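You operate a simulated robot arm through the tools that you are given. There is no shell and no other tool.

The job below is to be done with a simulated robot arm. You get a single attempt, and the scene is never put back.

Task
Tighten the nut that drips and pump back up to about 3 bar.
Fine: tray under it first; use the spanner that fits, put it back; black knob open to pump, shut afterwards. Where these are worked on the way, their far stop is far enough and under half their travel is too little: black knob.

The check looks at the end state, three seconds after you hand in, the way a careful person would. Anything else that was tipped, shoved, dropped, spilled or broken makes it a failure.

Robot
A 6-joint arm with a two-finger gripper, fixed in place. Base frame: the origin is at the foot of the arm, x ahead of it, y to its left, z up. Readings come in m, rad, newtons and seconds.
Its first joint turns from -2.897 to 2.897 rad. Payload 2.45 kg.
Tool frame: the origin (TCP) lies between the finger pads and is the grasp point; the fingertips stand 0.02 m ahead of it; z points along the fingers, y is the line along which they close. The gripper opens to 0.14 m. The gripper's body begins 0.168 m behind the TCP.
Orientation is told as [roll, pitch, yaw] about the base's x, y, z axes, in that order, counted from this pose: with the fingers straight down and closing along the base's y, the tool's x points along the base's -x, its y along +y and its z along -z.

Tools
- The arm moves only by the tool servo_tool. Its argument "motion" is a list of rows, each a list of 7 numbers: the shift along the tool's x, y, z in m, then the turn, a rotation vector about the tool's x, y, z in rad, then the finger opening in m, from 0 to 0.14. In form: [[x, y, z, ax, ay, az, claw], ...]. A call has 1 to 20 rows; each row shifts and turns the commanded pose from where the row before left it, along the tool's axes as they then stand. A row lasts 0.2 s, in which the tool goes at most 0.05 m and 0.15 rad; a call with a longer step from one row to the next is refused whole, and so is a gripper value outside its range. Where a pose cannot be reached the arm comes as near as it can. A force on the tool above 60 N (or 10 N above the force at the start of the call, whichever is more), or a blocked arm, ends the call early, and 0.2 s more pass. Each finger travels about 0.045 m/s and halts on what it meets, pressing with about 26 N; the grip force reading is that of the motor and also rises with nothing between the fingers. The clock runs only during rows and for 0.2 s after the last one: add rows that do not move to give the fingers time. It gives the time, the measured TCP pose, the force on the tool (base axes), the opening and the grip force at its end, in the units of the frame above (readings bear some noise), with the torque about the TCP (base axes, N m) and any sound that the robot's microphone picked up.
- Cameras (640 x 400 px; columns grow to the right, rows downward): "scene" is fixed at [0.0506, 0.6523, 1.6242]; the picture's right is [-0.49, -0.87, 0.00], its down [-0.33, 0.18, -0.93] and it looks along [0.81, -0.46, -0.37] (base axes); focal length 332 px, centre (320, 200). "wrist" rides on the gripper at [0.078, 0.011, -0.209] in the tool frame; the picture's right is [-0.14, 0.99, 0.00], its down [-0.92, -0.13, -0.37] and it looks along [-0.36, -0.05, 0.93] (tool axes); focal length 280 px, centre (320, 200). There is no depth. A picture from a camera that has moved, and an enlarged one, comes with that camera's place and axes in the base frame and with its lens. The place of the scene camera against the robot may be out by one fixed shift of up to 0.012 m in any direction.
- grab_frame(camera): a new picture of that camera. The clock stands still meanwhile.
- zoom(camera, box): a new picture of the part [left, top, right, bottom] of that camera's present view, enlarged. The clock stands still meanwhile.
- hand_in(): hands the job in; it is judged then, once.

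Nothing tells you positions but the pictures and the camera data. Unless the task says otherwise, let go and move clear before handing in.

The tools are called as a command line: name --pt "numbers of a row" for each row, then --argument value for the rest, lists and objects as JSON in quotes. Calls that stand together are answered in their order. servo_tool: Moves the arm, as the interface text tells. Its arguments: {"type":"object","properties":{"motion":{"type":"array","items":{"type":"array","items":{"type":"number"}}}},"required":["motion"]} The other tools are called the same way: grab_frame (camera) takes a picture; zoom (camera, box) takes an enlarged picture of a part of a camera's view; hand_in () hands the job in.

At the start:

```text
time_s: 0.0
ee_pos: [0.5642, -0.0429, 1.4211]
tcp_rot: [0.001, -0.003, 0.0]
wrist_force: [-0.3, -0.6, 0.0]
torque: [0.01, -0.02, 0.02]
gripper_width: 0.1399
grip_force: 0.0
```

scene: 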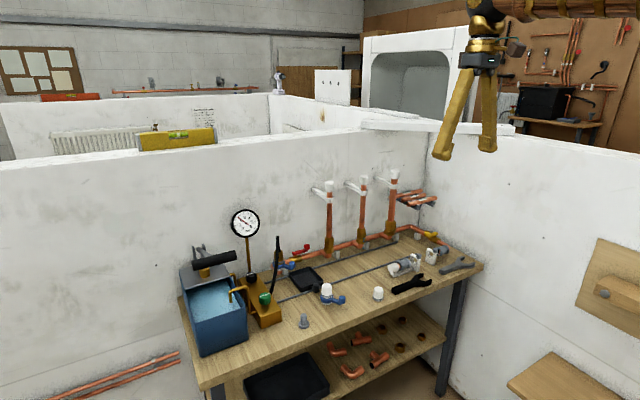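
wrist: 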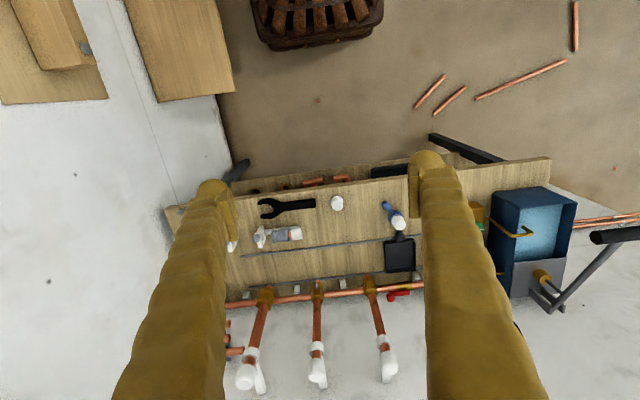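

I see a bench with a test pump (blue tank) on the left, a gauge, three risers with nuts, a black tray, and two spanners. I'll look closer at each part before moving.

zoom --camera "scene" --box '[170, 200, 330, 300]'

zoom --camera "scene" --box '[300, 160, 460, 260]'

zoom --camera "scene" --box '[340, 220, 500, 320]'

zoom --camera "scene" --box '[170, 260, 330, 360]'

zoom --camera "wrist" --box '[220, 180, 440, 320]'

zoom --camera "wrist" --box '[440, 160, 640, 300]'

```text
4.00 times, centred on (250, 250) of scene
camera zoom: at [0.0506, 0.6523, 1.6242], right [-0.49, -0.87, 0.0], down [-0.33, 0.18, -0.93], along [0.81, -0.46, -0.37], focal length 1327 px, centre (600, 0)
```

zoom: 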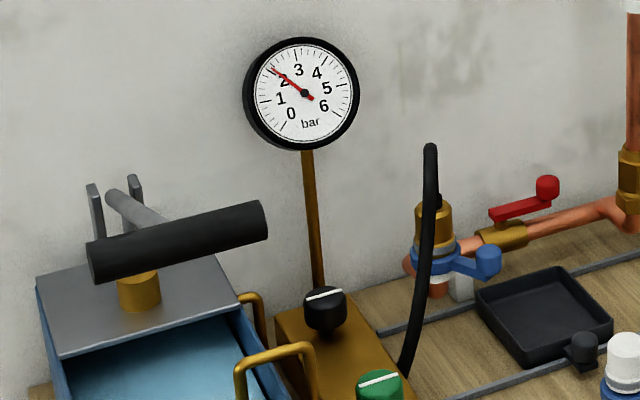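

```text
4.00 times, centred on (380, 210) of scene
camera zoom: at [0.0506, 0.6523, 1.6242], right [-0.49, -0.87, 0.0], down [-0.33, 0.18, -0.93], along [0.81, -0.46, -0.37], focal length 1327 px, centre (80, 160)
```

zoom: 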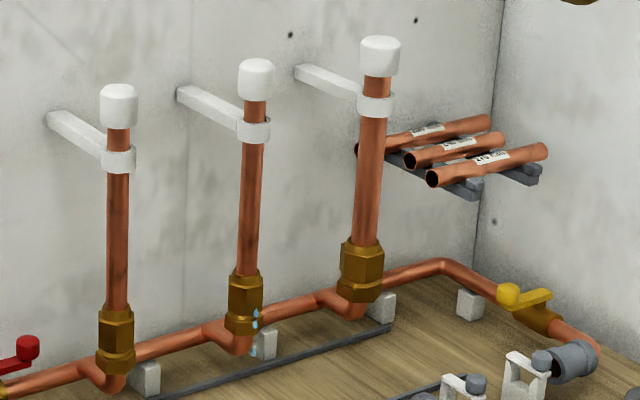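

```text
4.00 times, centred on (420, 270) of scene
camera zoom: at [0.0506, 0.6523, 1.6242], right [-0.49, -0.87, 0.0], down [-0.33, 0.18, -0.93], along [0.81, -0.46, -0.37], focal length 1327 px, centre (-80, -80)
```

zoom: 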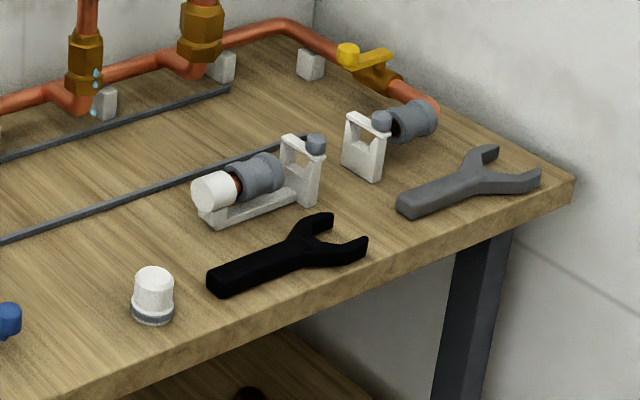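

```text
4.00 times, centred on (250, 310) of scene
camera zoom: at [0.0506, 0.6523, 1.6242], right [-0.49, -0.87, 0.0], down [-0.33, 0.18, -0.93], along [0.81, -0.46, -0.37], focal length 1327 px, centre (600, -240)
```

zoom: 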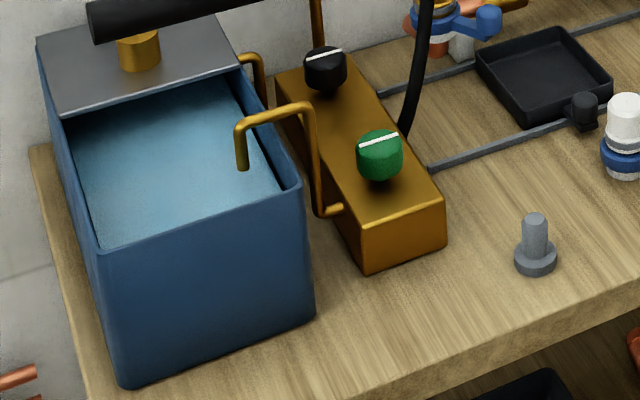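

```text
2.86 times, centred on (330, 250) of wrist
camera zoom: at [0.4854, -0.0328, 1.6311], right [0.14, 0.99, 0.0], down [0.92, -0.13, 0.37], along [0.37, -0.05, -0.93], focal length 801 px, centre (291, 57)
```

zoom: 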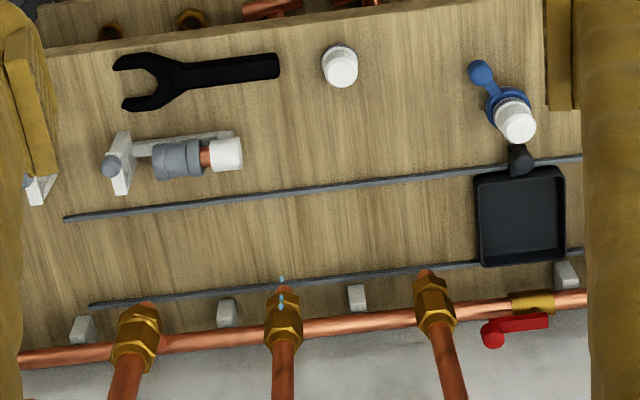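

```text
2.86 times, centred on (540, 230) of wrist
camera zoom: at [0.4854, -0.0328, 1.6311], right [0.14, 0.99, 0.0], down [0.92, -0.13, 0.37], along [0.37, -0.05, -0.93], focal length 801 px, centre (-309, 114)
```

zoom: 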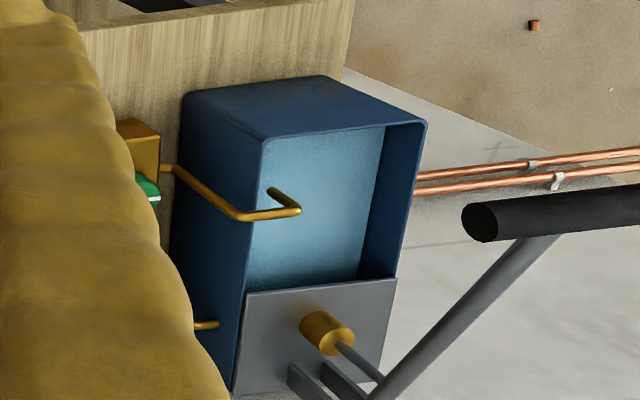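

The drip is at the middle riser's nut, and the gauge reads about 2 bar. I'll go lower over the bench to get closer views of the nuts, tray and spanners.

servo_tool --pt "0.02 -0.02 0.04 0 0 0 0.14" --pt "0.02 -0.02 0.04 0 0 0 0.14" --pt "0.0 -0.01 0.045 0 0 0 0.14" --pt "0.0 0 0.045 0 0 0 0.14" --pt "0.0 0 0.04 0 0 0 0.14" --pt "0.0 0 0.0 0 0 0 0.14"

grab_frame --camera "wrist"

zoom --camera "wrist" --box '[220, 240, 420, 400]'

zoom --camera "wrist" --box '[200, 100, 420, 260]'

```text
time_s: 1.4
ee_pos: [0.5264, -0.0905, 1.2098]
tcp_rot: [0.001, -0.001, -0.001]
wrist_force: [-0.1, -0.6, 0.7]
torque: [0.0, -0.01, -0.02]
gripper_width: 0.1401
grip_force: 0.0
```

```text
taken
camera wrist: at [0.447, -0.0805, 1.4202], right [0.14, 0.99, 0.0], down [0.92, -0.13, 0.37], along [0.37, -0.05, -0.93], focal length 280 px, centre (320, 200)
```

wrist: 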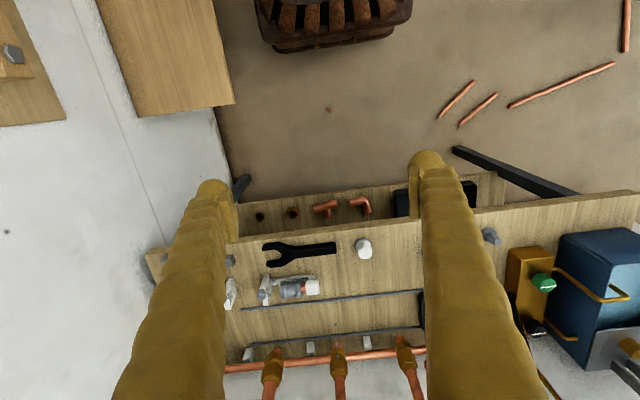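

```text
2.50 times, centred on (320, 320) of wrist
camera zoom: at [0.447, -0.0805, 1.4202], right [0.14, 0.99, 0.0], down [0.92, -0.13, 0.37], along [0.37, -0.05, -0.93], focal length 701 px, centre (320, -100)
```

zoom: 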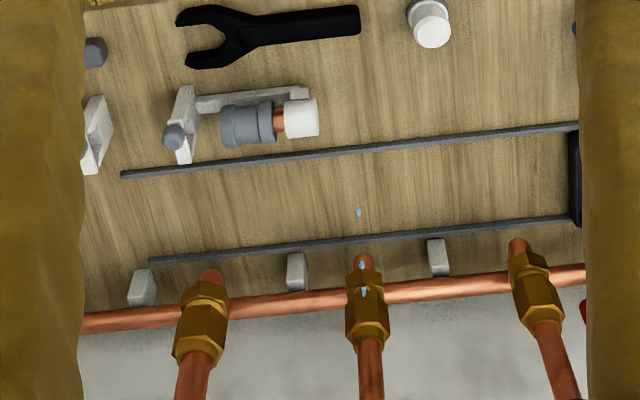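

```text
2.50 times, centred on (310, 180) of wrist
camera zoom: at [0.447, -0.0805, 1.4202], right [0.14, 0.99, 0.0], down [0.92, -0.13, 0.37], along [0.37, -0.05, -0.93], focal length 701 px, centre (345, 250)
```

zoom: 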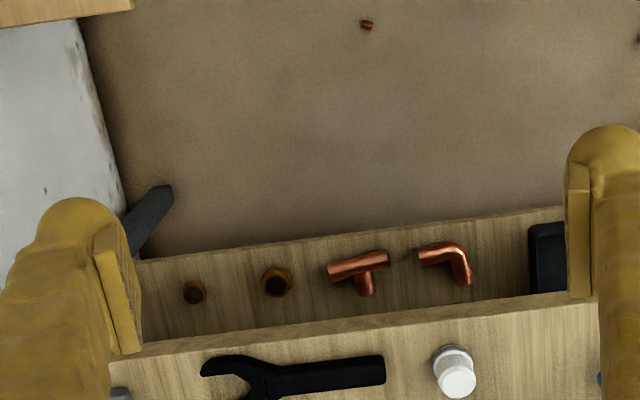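

The table top is at z of about 0.82, and the tray seems to run between two strips that pass beneath the nuts. Next I'll move above the front of the bench to look at the nuts and the black spanner.

servo_tool --pt "-0.045 -0.01 0.01 0 0 0 0.14" --pt "-0.045 -0.01 0.01 0 0 0 0.14" --pt "-0.045 -0.01 0.01 0 0 0 0.14" --pt "-0.045 0 0.01 0 0 0 0.14" --pt "-0.02 0 0.01 0 0 0 0.14" --pt "0.0 0 0.0 0 0 0 0.14"

grab_frame --camera "wrist"

zoom --camera "wrist" --box '[240, 240, 400, 340]'

zoom --camera "wrist" --box '[240, 140, 400, 240]'

zoom --camera "scene" --box '[310, 200, 470, 300]'

```text
time_s: 2.8
ee_pos: [0.7266, -0.122, 1.1621]
tcp_rot: [0.0, -0.003, 0.0]
wrist_force: [0.3, 0.3, 0.1]
torque: [0.02, -0.02, 0.01]
gripper_width: 0.1398
grip_force: 0.1
```

```text
taken
camera wrist: at [0.6465, -0.1123, 1.3721], right [0.14, 0.99, 0.0], down [0.92, -0.13, 0.37], along [0.37, -0.05, -0.93], focal length 280 px, centre (320, 200)
```

wrist: 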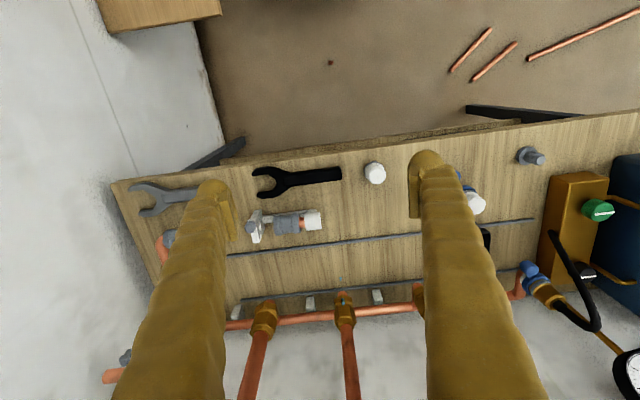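

```text
4.00 times, centred on (320, 290) of wrist
camera zoom: at [0.6465, -0.1123, 1.3721], right [0.14, 0.99, 0.0], down [0.92, -0.13, 0.37], along [0.37, -0.05, -0.93], focal length 1122 px, centre (320, -160)
```

zoom: 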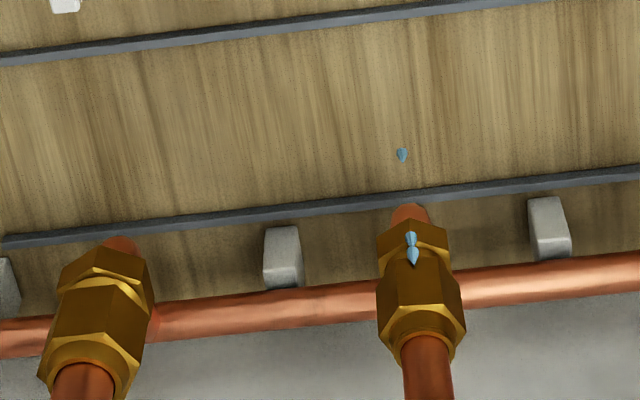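

```text
4.00 times, centred on (320, 190) of wrist
camera zoom: at [0.6465, -0.1123, 1.3721], right [0.14, 0.99, 0.0], down [0.92, -0.13, 0.37], along [0.37, -0.05, -0.93], focal length 1122 px, centre (320, 240)
```

zoom: 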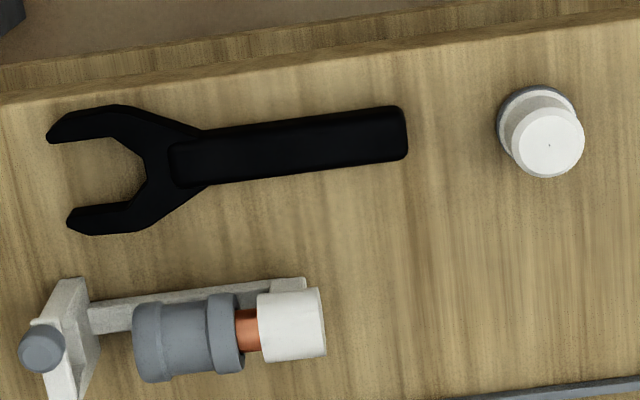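

```text
4.00 times, centred on (390, 250) of scene
camera zoom: at [0.0506, 0.6523, 1.6242], right [-0.49, -0.87, 0.0], down [-0.33, 0.18, -0.93], along [0.81, -0.46, -0.37], focal length 1327 px, centre (40, 0)
```

zoom: 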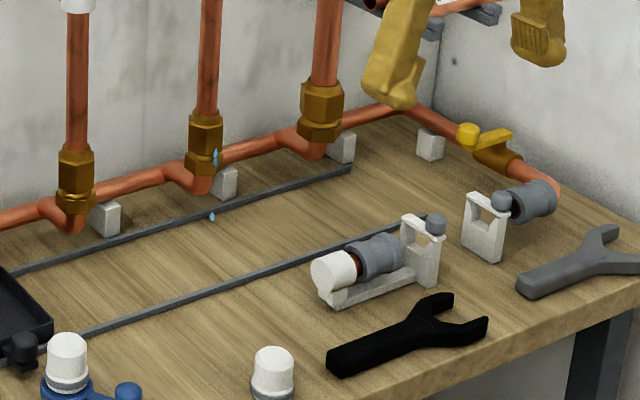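

The upper hex of the middle fitting is the dripping nut, about 4 cm across its corners. I'll measure it at higher zoom and then look at the grey spanner.

zoom --camera "wrist" --box '[320, 280, 376, 315]'

zoom --camera "wrist" --box '[245, 155, 309, 205]'

zoom --camera "wrist" --box '[120, 170, 210, 230]'

zoom --camera "scene" --box '[340, 220, 388, 250]'

zoom --camera "scene" --box '[424, 244, 488, 284]'

```text
11.43 times, centred on (348, 298) of wrist
camera zoom: at [0.6465, -0.1123, 1.3721], right [0.14, 0.99, 0.0], down [0.92, -0.13, 0.37], along [0.37, -0.05, -0.93], focal length 3204 px, centre (0, -914)
```

zoom: 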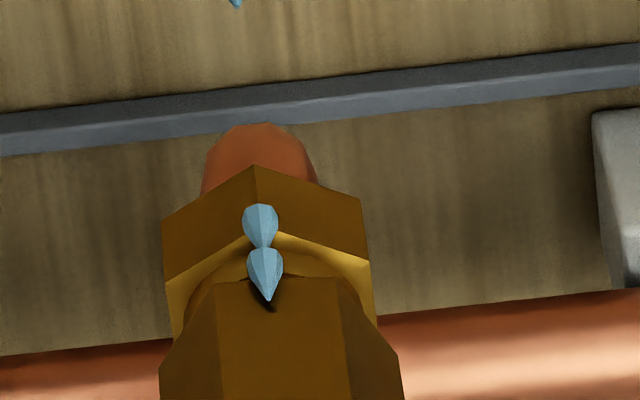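

```text
8.00 times, centred on (277, 180) of wrist
camera zoom: at [0.6465, -0.1123, 1.3721], right [0.14, 0.99, 0.0], down [0.92, -0.13, 0.37], along [0.37, -0.05, -0.93], focal length 2243 px, centre (664, 360)
```

zoom: 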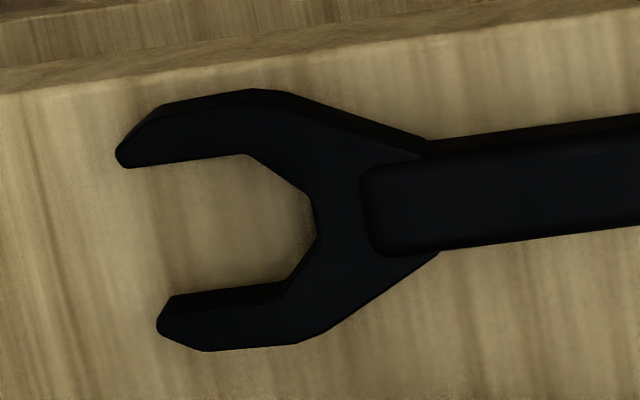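

```text
6.67 times, centred on (165, 200) of wrist
camera zoom: at [0.6465, -0.1123, 1.3721], right [0.14, 0.99, 0.0], down [0.92, -0.13, 0.37], along [0.37, -0.05, -0.93], focal length 1869 px, centre (1353, 200)
```

zoom: 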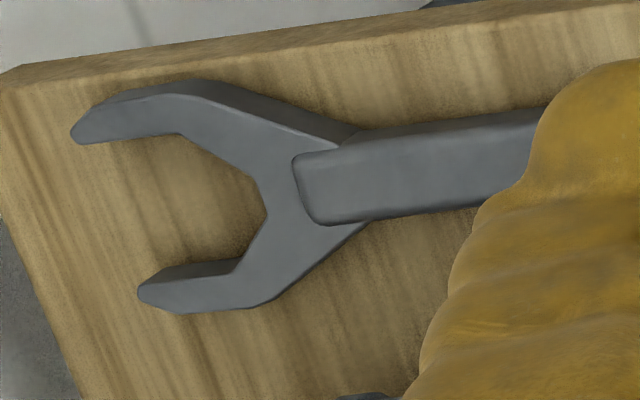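

```text
13.33 times, centred on (364, 235) of scene
camera zoom: at [0.0506, 0.6523, 1.6242], right [-0.49, -0.87, 0.0], down [-0.33, 0.18, -0.93], along [0.81, -0.46, -0.37], focal length 4422 px, centre (-267, -267)
```

zoom: 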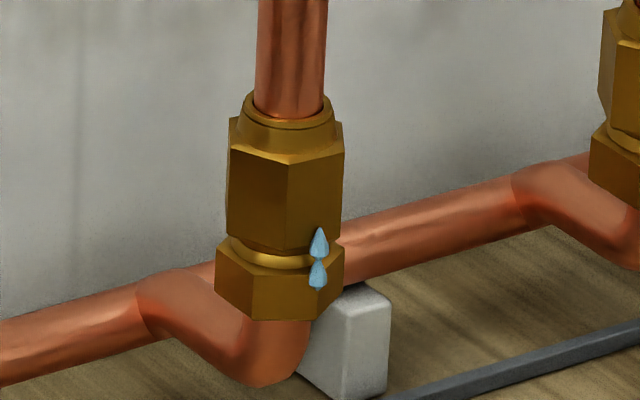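

```text
10.00 times, centred on (456, 264) of scene
camera zoom: at [0.0506, 0.6523, 1.6242], right [-0.49, -0.87, 0.0], down [-0.33, 0.18, -0.93], along [0.81, -0.46, -0.37], focal length 3317 px, centre (-1040, -440)
```

zoom: 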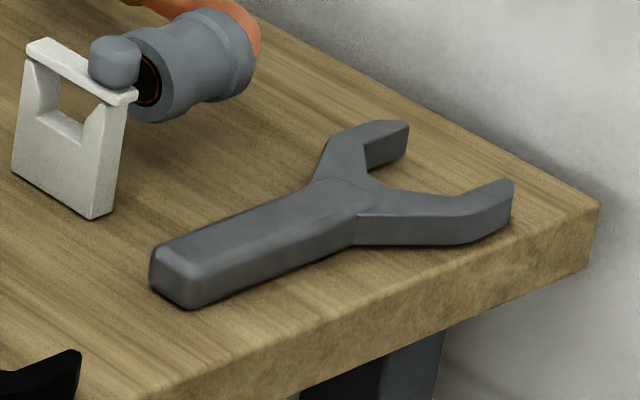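

The black spanner's jaw measures about 39 mm against a nut of about 37 mm across flats, and the grey jaw is about 48 mm, so black fits. The tray comes first, so I'll move over for a closer view of it and its knob.

servo_tool --pt "-0.01 0.04 0.01 0 0 0 0.14" --pt "-0.01 0.04 0.015 0 0 0 0.14" --pt "-0.01 0.04 0.015 0 0 0 0.14" --pt "-0.01 0.04 0.015 0 0 0 0.14" --pt "-0.01 0.04 0.02 0 0 0 0.14" --pt "0.0 0 0.0 0 0 0 0.14"

grab_frame --camera "wrist"

zoom --camera "wrist" --box '[260, 180, 420, 280]'

grab_frame --camera "scene"

```text
time_s: 4.2
ee_pos: [0.7754, 0.0762, 1.085]
tcp_rot: [0.001, -0.002, 0.001]
wrist_force: [-0.3, 0.0, -0.2]
torque: [-0.01, 0.01, 0.02]
gripper_width: 0.1401
grip_force: 0.0
```

```text
taken
camera wrist: at [0.6963, 0.0862, 1.2949], right [0.14, 0.99, 0.0], down [0.92, -0.13, 0.37], along [0.37, -0.05, -0.93], focal length 280 px, centre (320, 200)
```

wrist: 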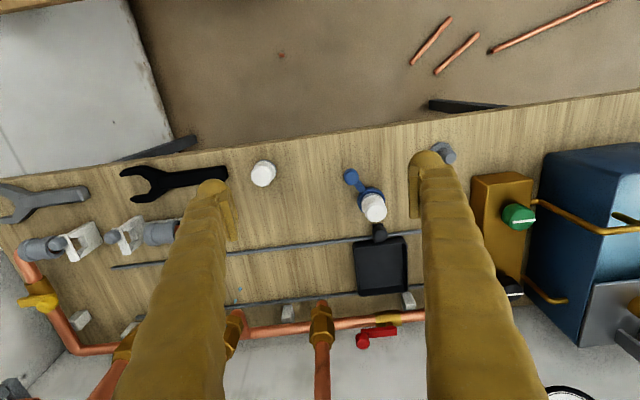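

```text
4.00 times, centred on (340, 230) of wrist
camera zoom: at [0.6963, 0.0862, 1.2949], right [0.14, 0.99, 0.0], down [0.92, -0.13, 0.37], along [0.37, -0.05, -0.93], focal length 1122 px, centre (240, 80)
```

zoom: 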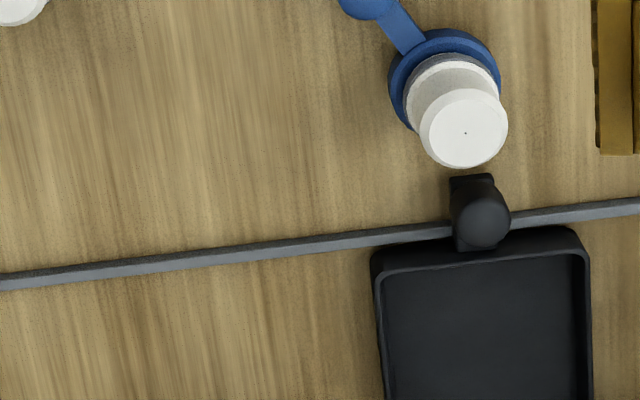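

```text
taken
```

scene: 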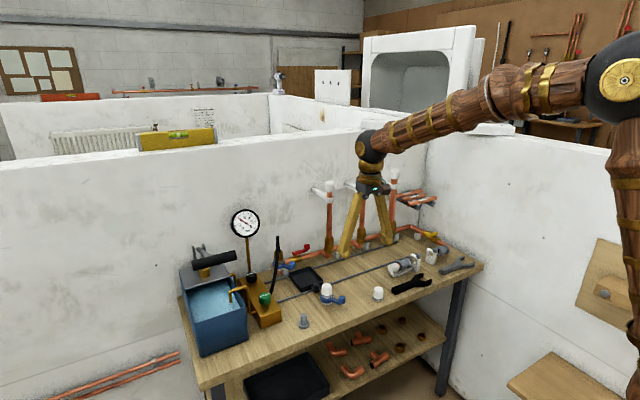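

The tray's knob sits at its front edge, just behind the blue valve with the white cap. I'll zoom in for its exact shape and height.

zoom --camera "scene" --box '[280, 255, 360, 305]'

zoom --camera "wrist" --box '[340, 200, 420, 250]'

zoom --camera "wrist" --box '[260, 260, 420, 360]'

```text
8.00 times, centred on (320, 280) of scene
camera zoom: at [0.0506, 0.6523, 1.6242], right [-0.49, -0.87, 0.0], down [-0.33, 0.18, -0.93], along [0.81, -0.46, -0.37], focal length 2653 px, centre (320, -440)
```

zoom: 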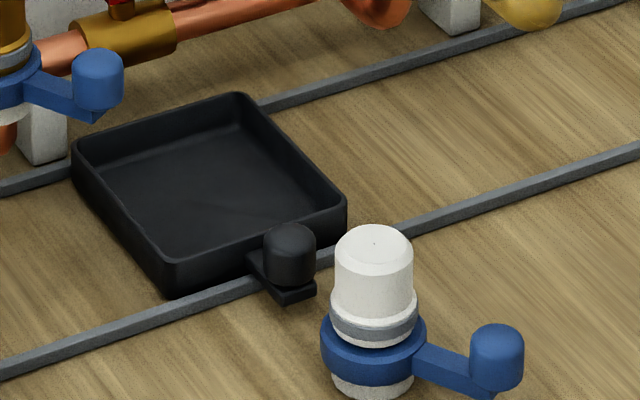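

```text
8.00 times, centred on (380, 225) of wrist
camera zoom: at [0.6963, 0.0862, 1.2949], right [0.14, 0.99, 0.0], down [0.92, -0.13, 0.37], along [0.37, -0.05, -0.93], focal length 2243 px, centre (-160, 0)
```

zoom: 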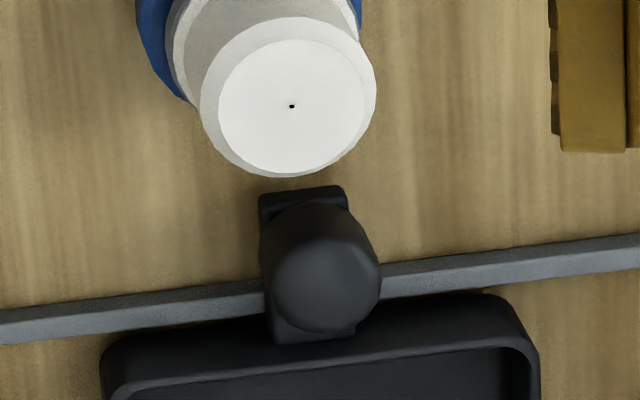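

```text
4.00 times, centred on (340, 310) of wrist
camera zoom: at [0.6963, 0.0862, 1.2949], right [0.14, 0.99, 0.0], down [0.92, -0.13, 0.37], along [0.37, -0.05, -0.93], focal length 1122 px, centre (240, -240)
```

zoom: 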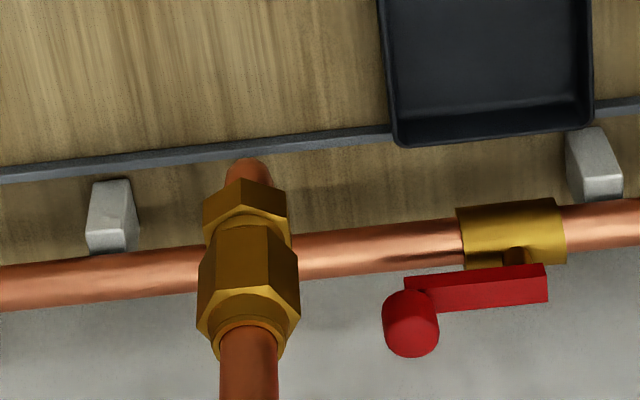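

The knob is a small upright cylinder, about 24 mm across, at about (0.951, 0.159, 0.85). I'll move over it with a narrowed gripper and check before going down.

servo_tool --pt "-0.04 0.02 0.02 0 0 0 0.06" --pt "-0.045 0.02 0.02 0 0 0 0.06" --pt "-0.045 0.02 0.025 0 0 0 0.06" --pt "-0.04 0.023 0.025 0 0 0 0.06" --pt "0 0 0.02 0 0 0 0.06" --pt "0 0 0.02 0 0 0 0.06" --pt "0.0 0 0.0 0 0 0 0.06"

grab_frame --camera "wrist"

zoom --camera "scene" --box '[260, 215, 380, 290]'

```text
refused: row 2 steps farther than a row can; nothing moved
```

```text
taken
camera wrist: at [0.6963, 0.0862, 1.2949], right [0.14, 0.99, 0.0], down [0.92, -0.13, 0.37], along [0.37, -0.05, -0.93], focal length 280 px, centre (320, 200)
```

wrist: 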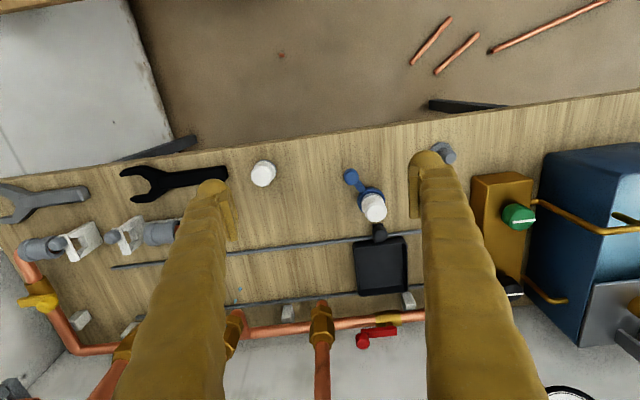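

```text
5.33 times, centred on (320, 252) of scene
camera zoom: at [0.0506, 0.6523, 1.6242], right [-0.49, -0.87, 0.0], down [-0.33, 0.18, -0.93], along [0.81, -0.46, -0.37], focal length 1769 px, centre (320, -80)
```

zoom: 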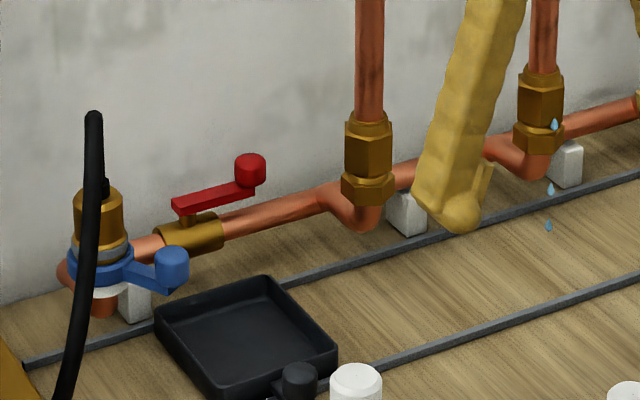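

The step was just over the row limit and the arm did not move. I'll repeat it in smaller steps toward the space above the tray knob.

servo_tool --pt "-0.034 0.017 0.02 0 0 0 0.06" --pt "-0.034 0.017 0.02 0 0 0 0.06" --pt "-0.034 0.017 0.02 0 0 0 0.06" --pt "-0.034 0.016 0.025 0 0 0 0.06" --pt "-0.034 0.016 0.025 0 0 0 0.06" --pt "0 0 0.02 0 0 0 0.06" --pt "0.0 0 0.0 0 0 0 0.06"

grab_frame --camera "wrist"

zoom --camera "scene" --box '[260, 215, 380, 290]'

```text
time_s: 5.8
ee_pos: [0.9442, 0.16, 0.9569]
tcp_rot: [0.001, -0.001, -0.001]
wrist_force: [-0.7, 0.0, 0.3]
torque: [-0.02, -0.01, 0.02]
gripper_width: 0.0601
grip_force: 0.0
```

```text
taken
camera wrist: at [0.866, 0.1708, 1.1665], right [0.14, 0.99, 0.0], down [0.92, -0.13, 0.37], along [0.37, -0.05, -0.93], focal length 280 px, centre (320, 200)
```

wrist: 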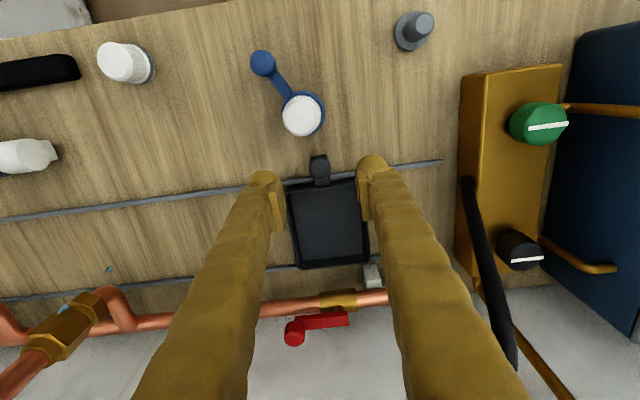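

```text
5.33 times, centred on (320, 252) of scene
camera zoom: at [0.0506, 0.6523, 1.6242], right [-0.49, -0.87, 0.0], down [-0.33, 0.18, -0.93], along [0.81, -0.46, -0.37], focal length 1769 px, centre (320, -80)
```

zoom: 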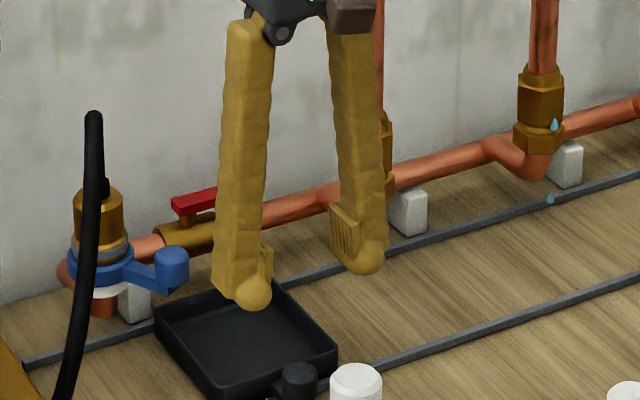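

I'm centred over the knob, with the estimate confirmed at x 0.948, y 0.158. I'll descend and close on it.

servo_tool --pt "0 0 0.035 0 0 0 0.06" --pt "0 -0.002 0.035 0 0 0 0.06" --pt "0 0 0.02 0 0 0 0.06" --pt "0 0 0.01 0 0 0 0.06" --pt "0 0 0.0 0 0 0 0.06"

zoom --camera "scene" --box '[270, 225, 390, 300]'

grab_frame --camera "wrist"

```text
time_s: 7.0
ee_pos: [0.9459, 0.1575, 0.856]
tcp_rot: [-0.002, 0.0, 0.0]
wrist_force: [-0.3, 0.5, 0.4]
torque: [0.0, 0.01, 0.0]
gripper_width: 0.0601
grip_force: 0.0
```

```text
5.33 times, centred on (330, 262) of scene
camera zoom: at [0.0506, 0.6523, 1.6242], right [-0.49, -0.87, 0.0], down [-0.33, 0.18, -0.93], along [0.81, -0.46, -0.37], focal length 1769 px, centre (267, -133)
```

zoom: 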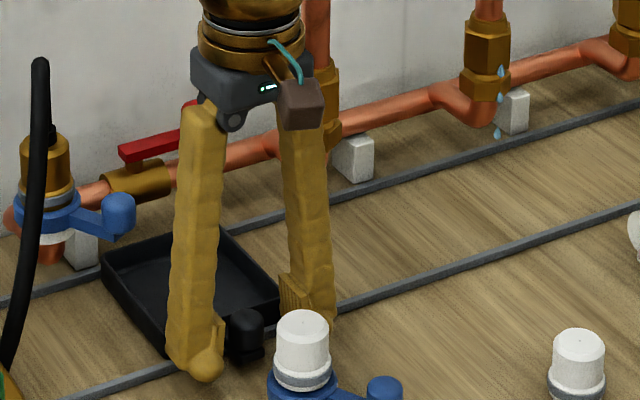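

```text
taken
camera wrist: at [0.8666, 0.1675, 1.0653], right [0.14, 0.99, 0.0], down [0.92, -0.13, 0.37], along [0.37, -0.05, -0.93], focal length 280 px, centre (320, 200)
```

wrist: 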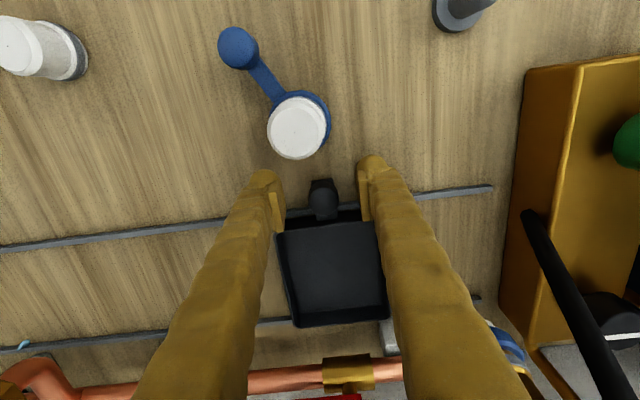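

The knob is between the pads. I'll close on it now.

servo_tool --pt "0 0 0 0 0 0 0.04" --pt "0 0 0.0 0 0 0 0.02" --pt "0 0 0.0 0 0 0 0.018" --pt "0 0 0.0 0 0 0 0.018" --pt "0 0 0.0 0 0 0 0.018"

grab_frame --camera "wrist"

```text
time_s: 8.2
ee_pos: [0.9456, 0.1566, 0.8566]
tcp_rot: [0.002, 0.0, -0.002]
wrist_force: [0.7, 0.2, -2.1]
torque: [0.05, 0.02, 0.0]
gripper_width: 0.0232
grip_force: 44.7
```

```text
taken
camera wrist: at [0.8666, 0.1676, 1.0654], right [0.14, 0.99, 0.0], down [0.92, -0.13, 0.37], along [0.37, -0.05, -0.93], focal length 280 px, centre (320, 200)
```

wrist: 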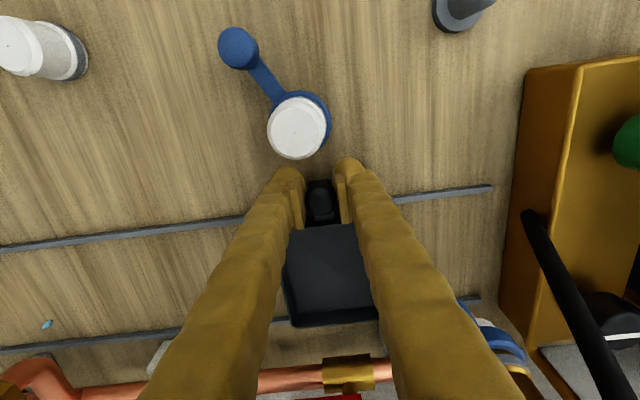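

The grip on the knob is good, and the rails run parallel to the base's y axis. I'll slide the tray along them toward y = -0.122, starting with part of the way.

servo_tool --pt "0 -0.01 0 0 0 0 0.018" --pt "0 -0.02 0 0 0 0 0.018" --pt "0 -0.02 0 0 0 0 0.018" --pt "0 -0.02 0 0 0 0 0.018" --pt "0 -0.02 0 0 0 0 0.018" --pt "0 -0.01 0 0 0 0 0.018"

grab_frame --camera "wrist"

```text
time_s: 9.6
ee_pos: [0.9457, 0.0572, 0.8553]
tcp_rot: [0.001, 0.0, -0.001]
wrist_force: [-13.1, -1.2, -17.3]
torque: [-0.02, 0.46, -0.02]
gripper_width: 0.0234
grip_force: 44.5
```

```text
taken
camera wrist: at [0.8669, 0.0668, 1.0657], right [0.14, 0.99, 0.0], down [0.92, -0.13, 0.37], along [0.36, -0.05, -0.93], focal length 280 px, centre (320, 200)
```

wrist: 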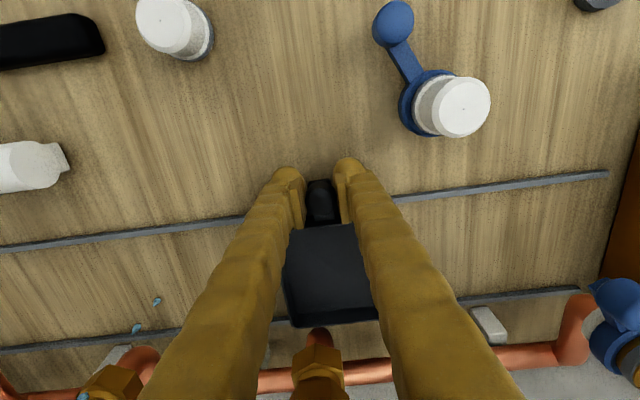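

The tray slides well. I'll continue the rest of the way to y of about -0.122, easing slightly down and back to relieve the side force.

servo_tool --pt "0.001 -0.01 0.001 0 0 0 0.018" --pt "0 -0.02 0 0 0 0 0.018" --pt "0 -0.02 0 0 0 0 0.018" --pt "0 -0.02 0 0 0 0 0.018" --pt "0 -0.02 0 0 0 0 0.018" --pt "0 -0.02 0 0 0 0 0.018" --pt "0 -0.02 0 0 0 0 0.018" --pt "0 -0.02 0 0 0 0 0.018" --pt "0 -0.02 0 0 0 0 0.018" --pt "0 -0.009 0 0 0 0 0.018"

grab_frame --camera "wrist"

zoom --camera "scene" --box '[300, 215, 420, 290]'

```text
time_s: 11.8
ee_pos: [0.9467, -0.1221, 0.8557]
tcp_rot: [-0.001, -0.002, -0.001]
wrist_force: [9.2, -0.1, -4.6]
torque: [0.0, 0.01, -0.04]
gripper_width: 0.0233
grip_force: 45.1
```

```text
taken
camera wrist: at [0.8661, -0.1116, 1.066], right [0.14, 0.99, 0.0], down [0.92, -0.13, 0.37], along [0.37, -0.05, -0.93], focal length 280 px, centre (320, 200)
```

wrist: 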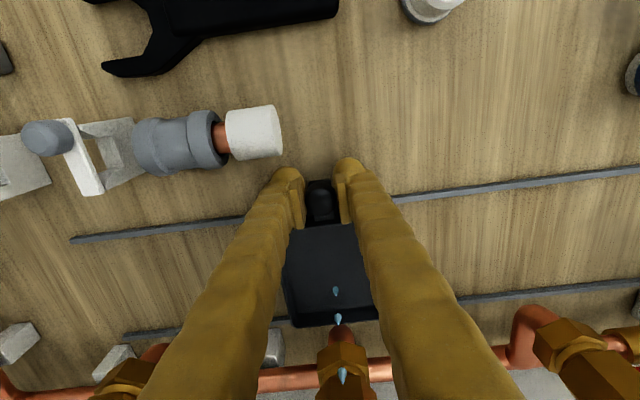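

```text
5.33 times, centred on (360, 252) of scene
camera zoom: at [0.0506, 0.6523, 1.6242], right [-0.49, -0.87, 0.0], down [-0.33, 0.18, -0.93], along [0.81, -0.46, -0.37], focal length 1769 px, centre (107, -80)
```

zoom: 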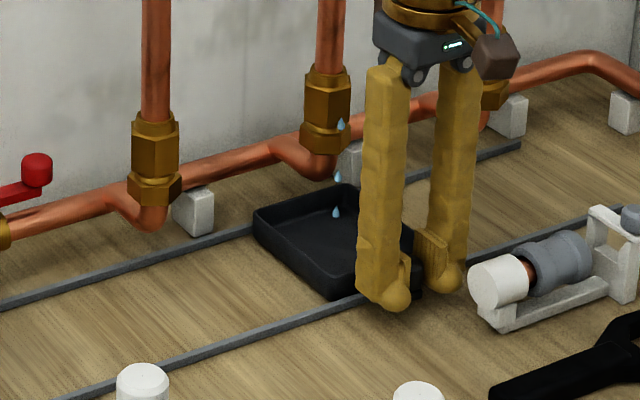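

The tray is now under the drips. I'll release the knob, rise straight up, and look at the nut from close by.

servo_tool --pt "0 0 0 0 0 0 0.03" --pt "0 0 0 0 0 0 0.045" --pt "0 0 0 0 0 0 0.05" --pt "0 0 -0.03 0 0 0 0.05" --pt "0 0 -0.04 0 0 0 0.05" --pt "0.02 0 -0.04 0 0 0 0.07" --pt "0.03 0 -0.035 0 0 0 0.1" --pt "0.03 0 -0.03 0 0 0 0.12" --pt "0 0 -0.0 0 0 0 0.14" --pt "0 0 -0.0 0 0 0 0.14"

grab_frame --camera "wrist"

zoom --camera "wrist" --box '[300, 300, 400, 362]'

zoom --camera "scene" --box '[320, 225, 440, 300]'

```text
time_s: 14.0
ee_pos: [0.8626, -0.1232, 1.029]
tcp_rot: [0.001, -0.001, 0.0]
wrist_force: [0.2, 0.9, -0.7]
torque: [0.0, 0.0, -0.02]
gripper_width: 0.1399
grip_force: 0.1
```

```text
taken
camera wrist: at [0.7833, -0.1123, 1.2394], right [0.14, 0.99, 0.0], down [0.92, -0.13, 0.37], along [0.37, -0.05, -0.93], focal length 280 px, centre (320, 200)
```

wrist: 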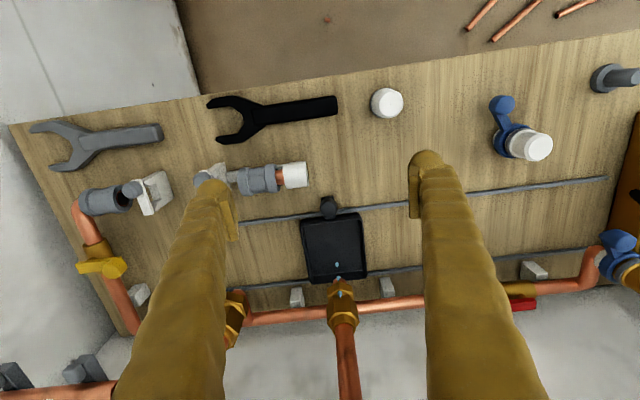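

```text
6.40 times, centred on (350, 331) of wrist
camera zoom: at [0.7833, -0.1123, 1.2394], right [0.14, 0.99, 0.0], down [0.92, -0.13, 0.37], along [0.37, -0.05, -0.93], focal length 1794 px, centre (128, -638)
```

zoom: 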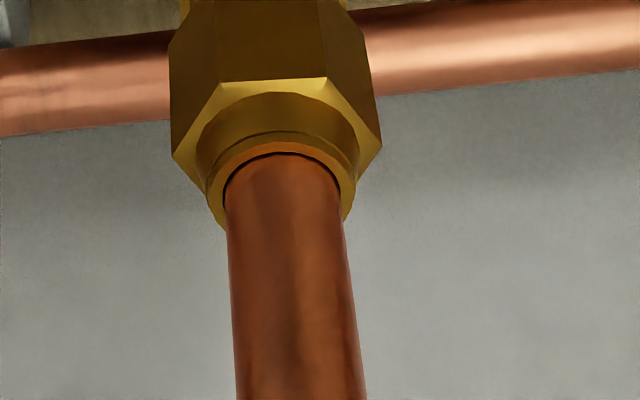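

```text
5.33 times, centred on (380, 262) of scene
camera zoom: at [0.0506, 0.6523, 1.6242], right [-0.49, -0.87, 0.0], down [-0.33, 0.18, -0.93], along [0.81, -0.46, -0.37], focal length 1769 px, centre (0, -133)
```

zoom: 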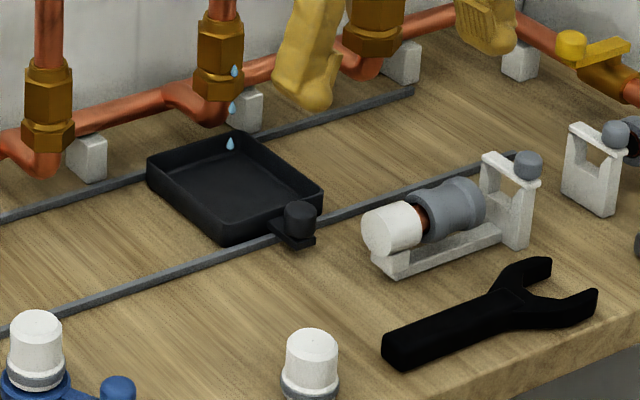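

Drops fall into the tray. To fix the nut's height and position I'll back off and tilt the camera up for a near-horizontal view.

servo_tool --pt "0.04 0 0 0 0 0 0.14" --pt "0.04 0 0 0 0 0 0.14" --pt "0.04 0 0 0 0 0 0.14" --pt "0 0 0 0 -0.15 0 0.14" --pt "0 0 0 0 -0.15 0 0.14" --pt "0 0 0 0 -0.15 0 0.14" --pt "0 0 0 0 -0.15 0 0.14" --pt "0 0 0 0 0 0 0.14"

grab_frame --camera "wrist"

zoom --camera "wrist" --box '[290, 200, 370, 250]'

```text
time_s: 15.8
ee_pos: [0.7437, -0.1214, 1.0311]
tcp_rot: [-0.002, -0.603, 0.001]
wrist_force: [-0.7, -0.4, -1.4]
torque: [-0.01, 0.01, -0.04]
gripper_width: 0.14
grip_force: 0.1
```

```text
taken
camera wrist: at [0.5599, -0.1114, 1.1595], right [0.11, 0.99, 0.08], down [0.55, -0.13, 0.83], along [0.83, -0.05, -0.56], focal length 280 px, centre (320, 200)
```

wrist: 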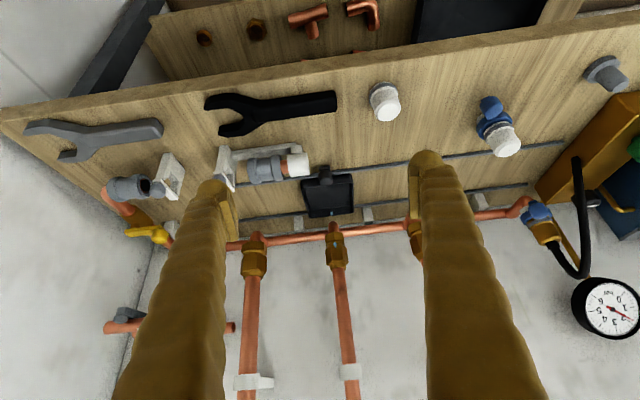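

```text
8.00 times, centred on (330, 225) of wrist
camera zoom: at [0.5599, -0.1114, 1.1595], right [0.11, 0.99, 0.08], down [0.55, -0.13, 0.83], along [0.83, -0.05, -0.56], focal length 2243 px, centre (240, 0)
```

zoom: 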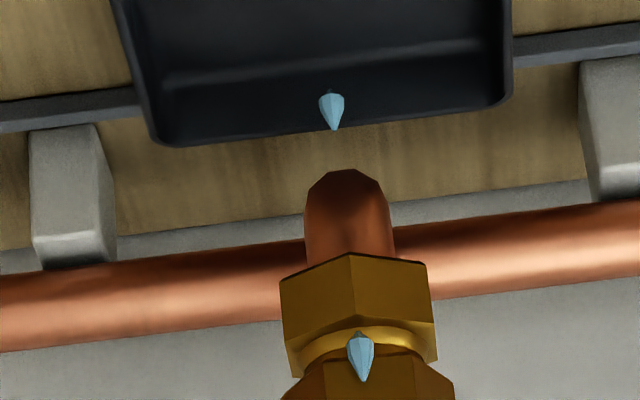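

zoom --camera "wrist" --box '[296, 220, 376, 270]'

zoom --camera "wrist" --box '[190, 70, 350, 170]'

```text
8.00 times, centred on (336, 245) of wrist
camera zoom: at [0.5599, -0.1114, 1.1595], right [0.11, 0.99, 0.08], down [0.55, -0.13, 0.83], along [0.83, -0.05, -0.56], focal length 2243 px, centre (192, -160)
```

zoom: 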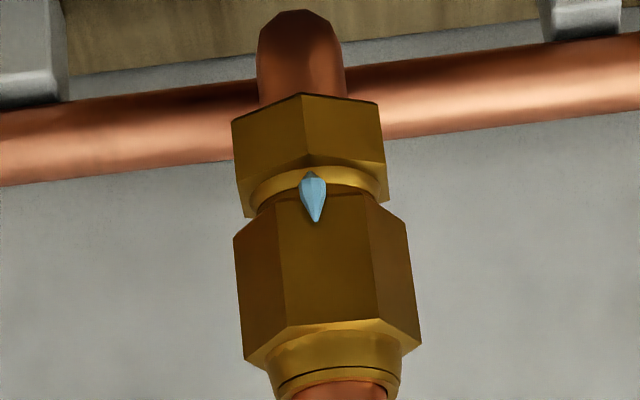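

```text
4.00 times, centred on (270, 120) of wrist
camera zoom: at [0.5599, -0.1114, 1.1595], right [0.11, 0.99, 0.08], down [0.55, -0.13, 0.83], along [0.83, -0.05, -0.56], focal length 1122 px, centre (520, 520)
```

zoom: 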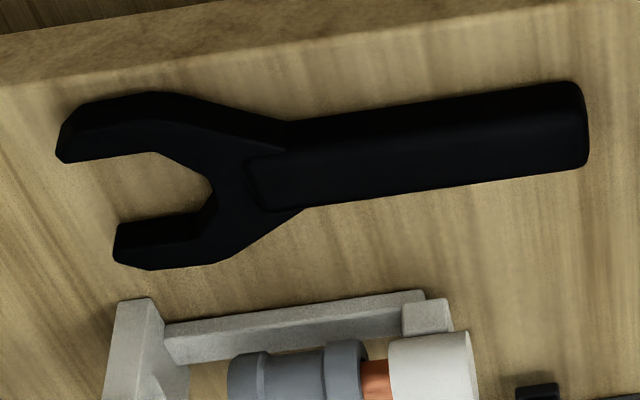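

The nut's hex runs from z of about 0.940 to 0.971 and is centred near (1.0585, -0.1215). The black spanner lies along y with its centreline at x of about 0.8095. I'll untilt, turn the tool −90° in yaw and hover over the spanner handle.

servo_tool --pt "0 0 0 0 0.15 0 0.14" --pt "0 0 0 0 0.15 0 0.14" --pt "0 0 0 0 0.15 0 0.14" --pt "0 0 0 0 0.152 0 0.14" --pt "-0.033 0.002 0 0 0 0.143 0.12" --pt "-0.033 0.002 0 0 0 0.0 0.1"

```text
refused: row 4 steps farther than a row can; nothing moved
```

servo_tool --pt "0 0 0 0 0.15 0 0.14" --pt "0 0 0 0 0.15 0 0.14" --pt "0 0 0 0 0.15 0 0.14" --pt "0 0 0 0 0.15 0 0.14" --pt "-0.033 0.002 0 0 0 0 0.1" --pt "-0.033 0.002 0 0 0 0.0 0.08" --pt "0 0 0 0 0 0.143 0.08" --pt "0 0 0 0 0 0.143 0.08" --pt "0 0 0 0 0 0.143 0.08" --pt "0 0 0 0 0 0.143 0.08" --pt "0 0 0 0 0 0.143 0.08" --pt "0 0 0 0 0 0.143 0.08" --pt "0 0 0 0 0 0.143 0.08" --pt "0 0 0 0 0 0.143 0.08" --pt "0 0 0 0 0 0.143 0.08" --pt "0 0 0 0 0 0.143 0.08" --pt "0 0 0 0 0 0.1408 0.08" --pt "0 0 0 0 0 0 0.08"

grab_frame --camera "wrist"

grab_frame --camera "scene"

```text
time_s: 19.6
ee_pos: [0.809, -0.1162, 1.0303]
tcp_rot: [0.003, -0.001, -1.575]
wrist_force: [-0.2, -0.8, 0.1]
torque: [0.03, 0.01, 0.0]
gripper_width: 0.0801
grip_force: 0.1
```

```text
taken
camera wrist: at [0.8197, -0.0398, 1.2404], right [0.99, -0.14, 0.0], down [-0.13, -0.92, 0.37], along [-0.05, -0.37, -0.93], focal length 280 px, centre (320, 200)
```

wrist: 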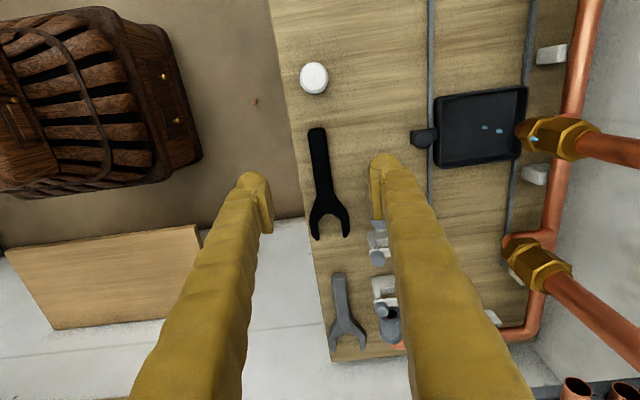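

```text
taken
```

scene: 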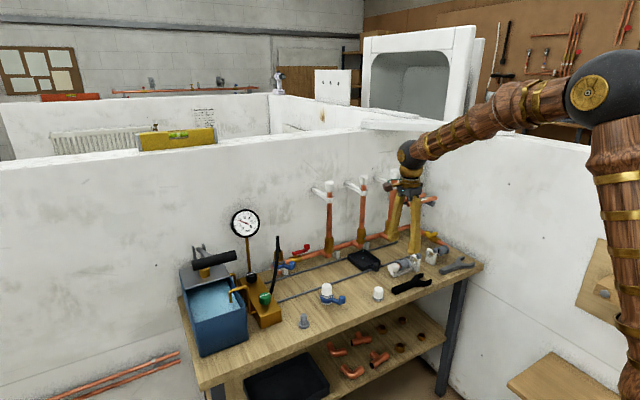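

The tool hovers over the spanner. I'll zoom in to confirm its axis before descending.

zoom --camera "wrist" --box '[270, 120, 390, 245]'

```text
3.20 times, centred on (330, 182) of wrist
camera zoom: at [0.8197, -0.0398, 1.2404], right [0.99, -0.14, 0.0], down [-0.13, -0.92, 0.37], along [-0.05, -0.37, -0.93], focal length 897 px, centre (288, 256)
```

zoom: 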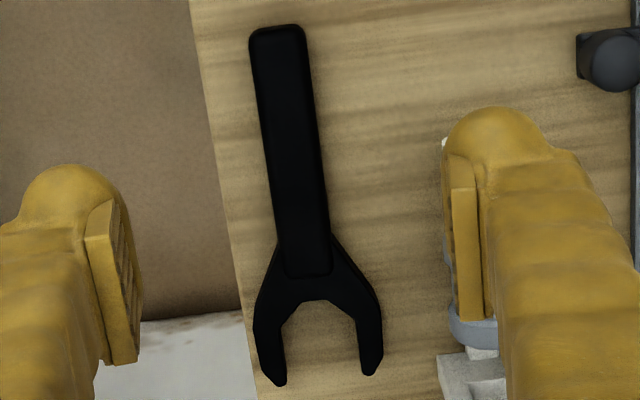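

The spanner axis is at x of about 0.8075. I'll descend to grasp the handle about 25 mm from its end.

servo_tool --pt "0 -0.0015 0.04 0 0 0.0 0.06" --pt "0 0 0.04 0 0 0 0.06" --pt "0 0 0.04 0 0 0 0.06" --pt "0 0 0.03 0 0 0 0.06" --pt "0 0 0.02 0 0 0 0.06" --pt "0 0 0.01 0 0 0 0.06" --pt "0 0 0.004 0 0 0 0.06" --pt "0 0 0 0 0 0 0.06"

grab_frame --camera "wrist"

zoom --camera "scene" --box '[360, 235, 480, 310]'

```text
time_s: 21.4
ee_pos: [0.8088, -0.1162, 0.8459]
tcp_rot: [0.002, 0.0, -1.571]
wrist_force: [0.6, -1.3, 0.2]
torque: [0.01, -0.02, 0.0]
gripper_width: 0.0601
grip_force: 0.0
```

```text
taken
camera wrist: at [0.8188, -0.0394, 1.0562], right [0.99, -0.14, 0.0], down [-0.13, -0.92, 0.37], along [-0.05, -0.37, -0.93], focal length 280 px, centre (320, 200)
```

wrist: 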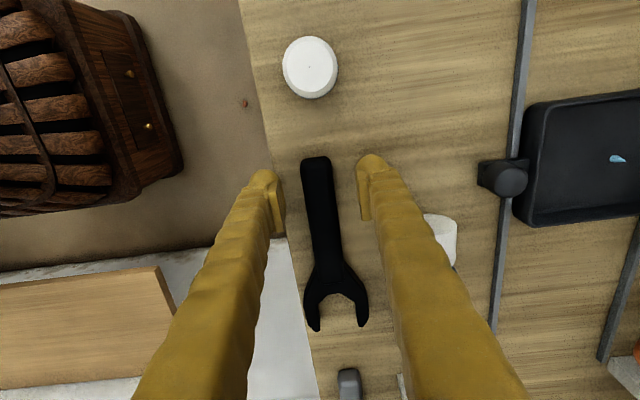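

```text
5.33 times, centred on (420, 272) of scene
camera zoom: at [0.0506, 0.6523, 1.6242], right [-0.49, -0.87, 0.0], down [-0.33, 0.18, -0.93], along [0.81, -0.46, -0.37], focal length 1769 px, centre (-213, -187)
```

zoom: 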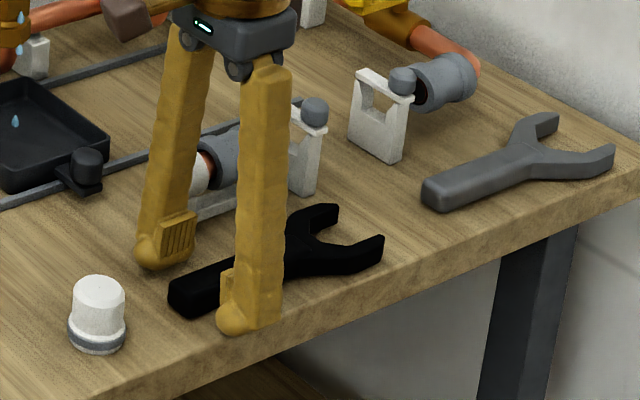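

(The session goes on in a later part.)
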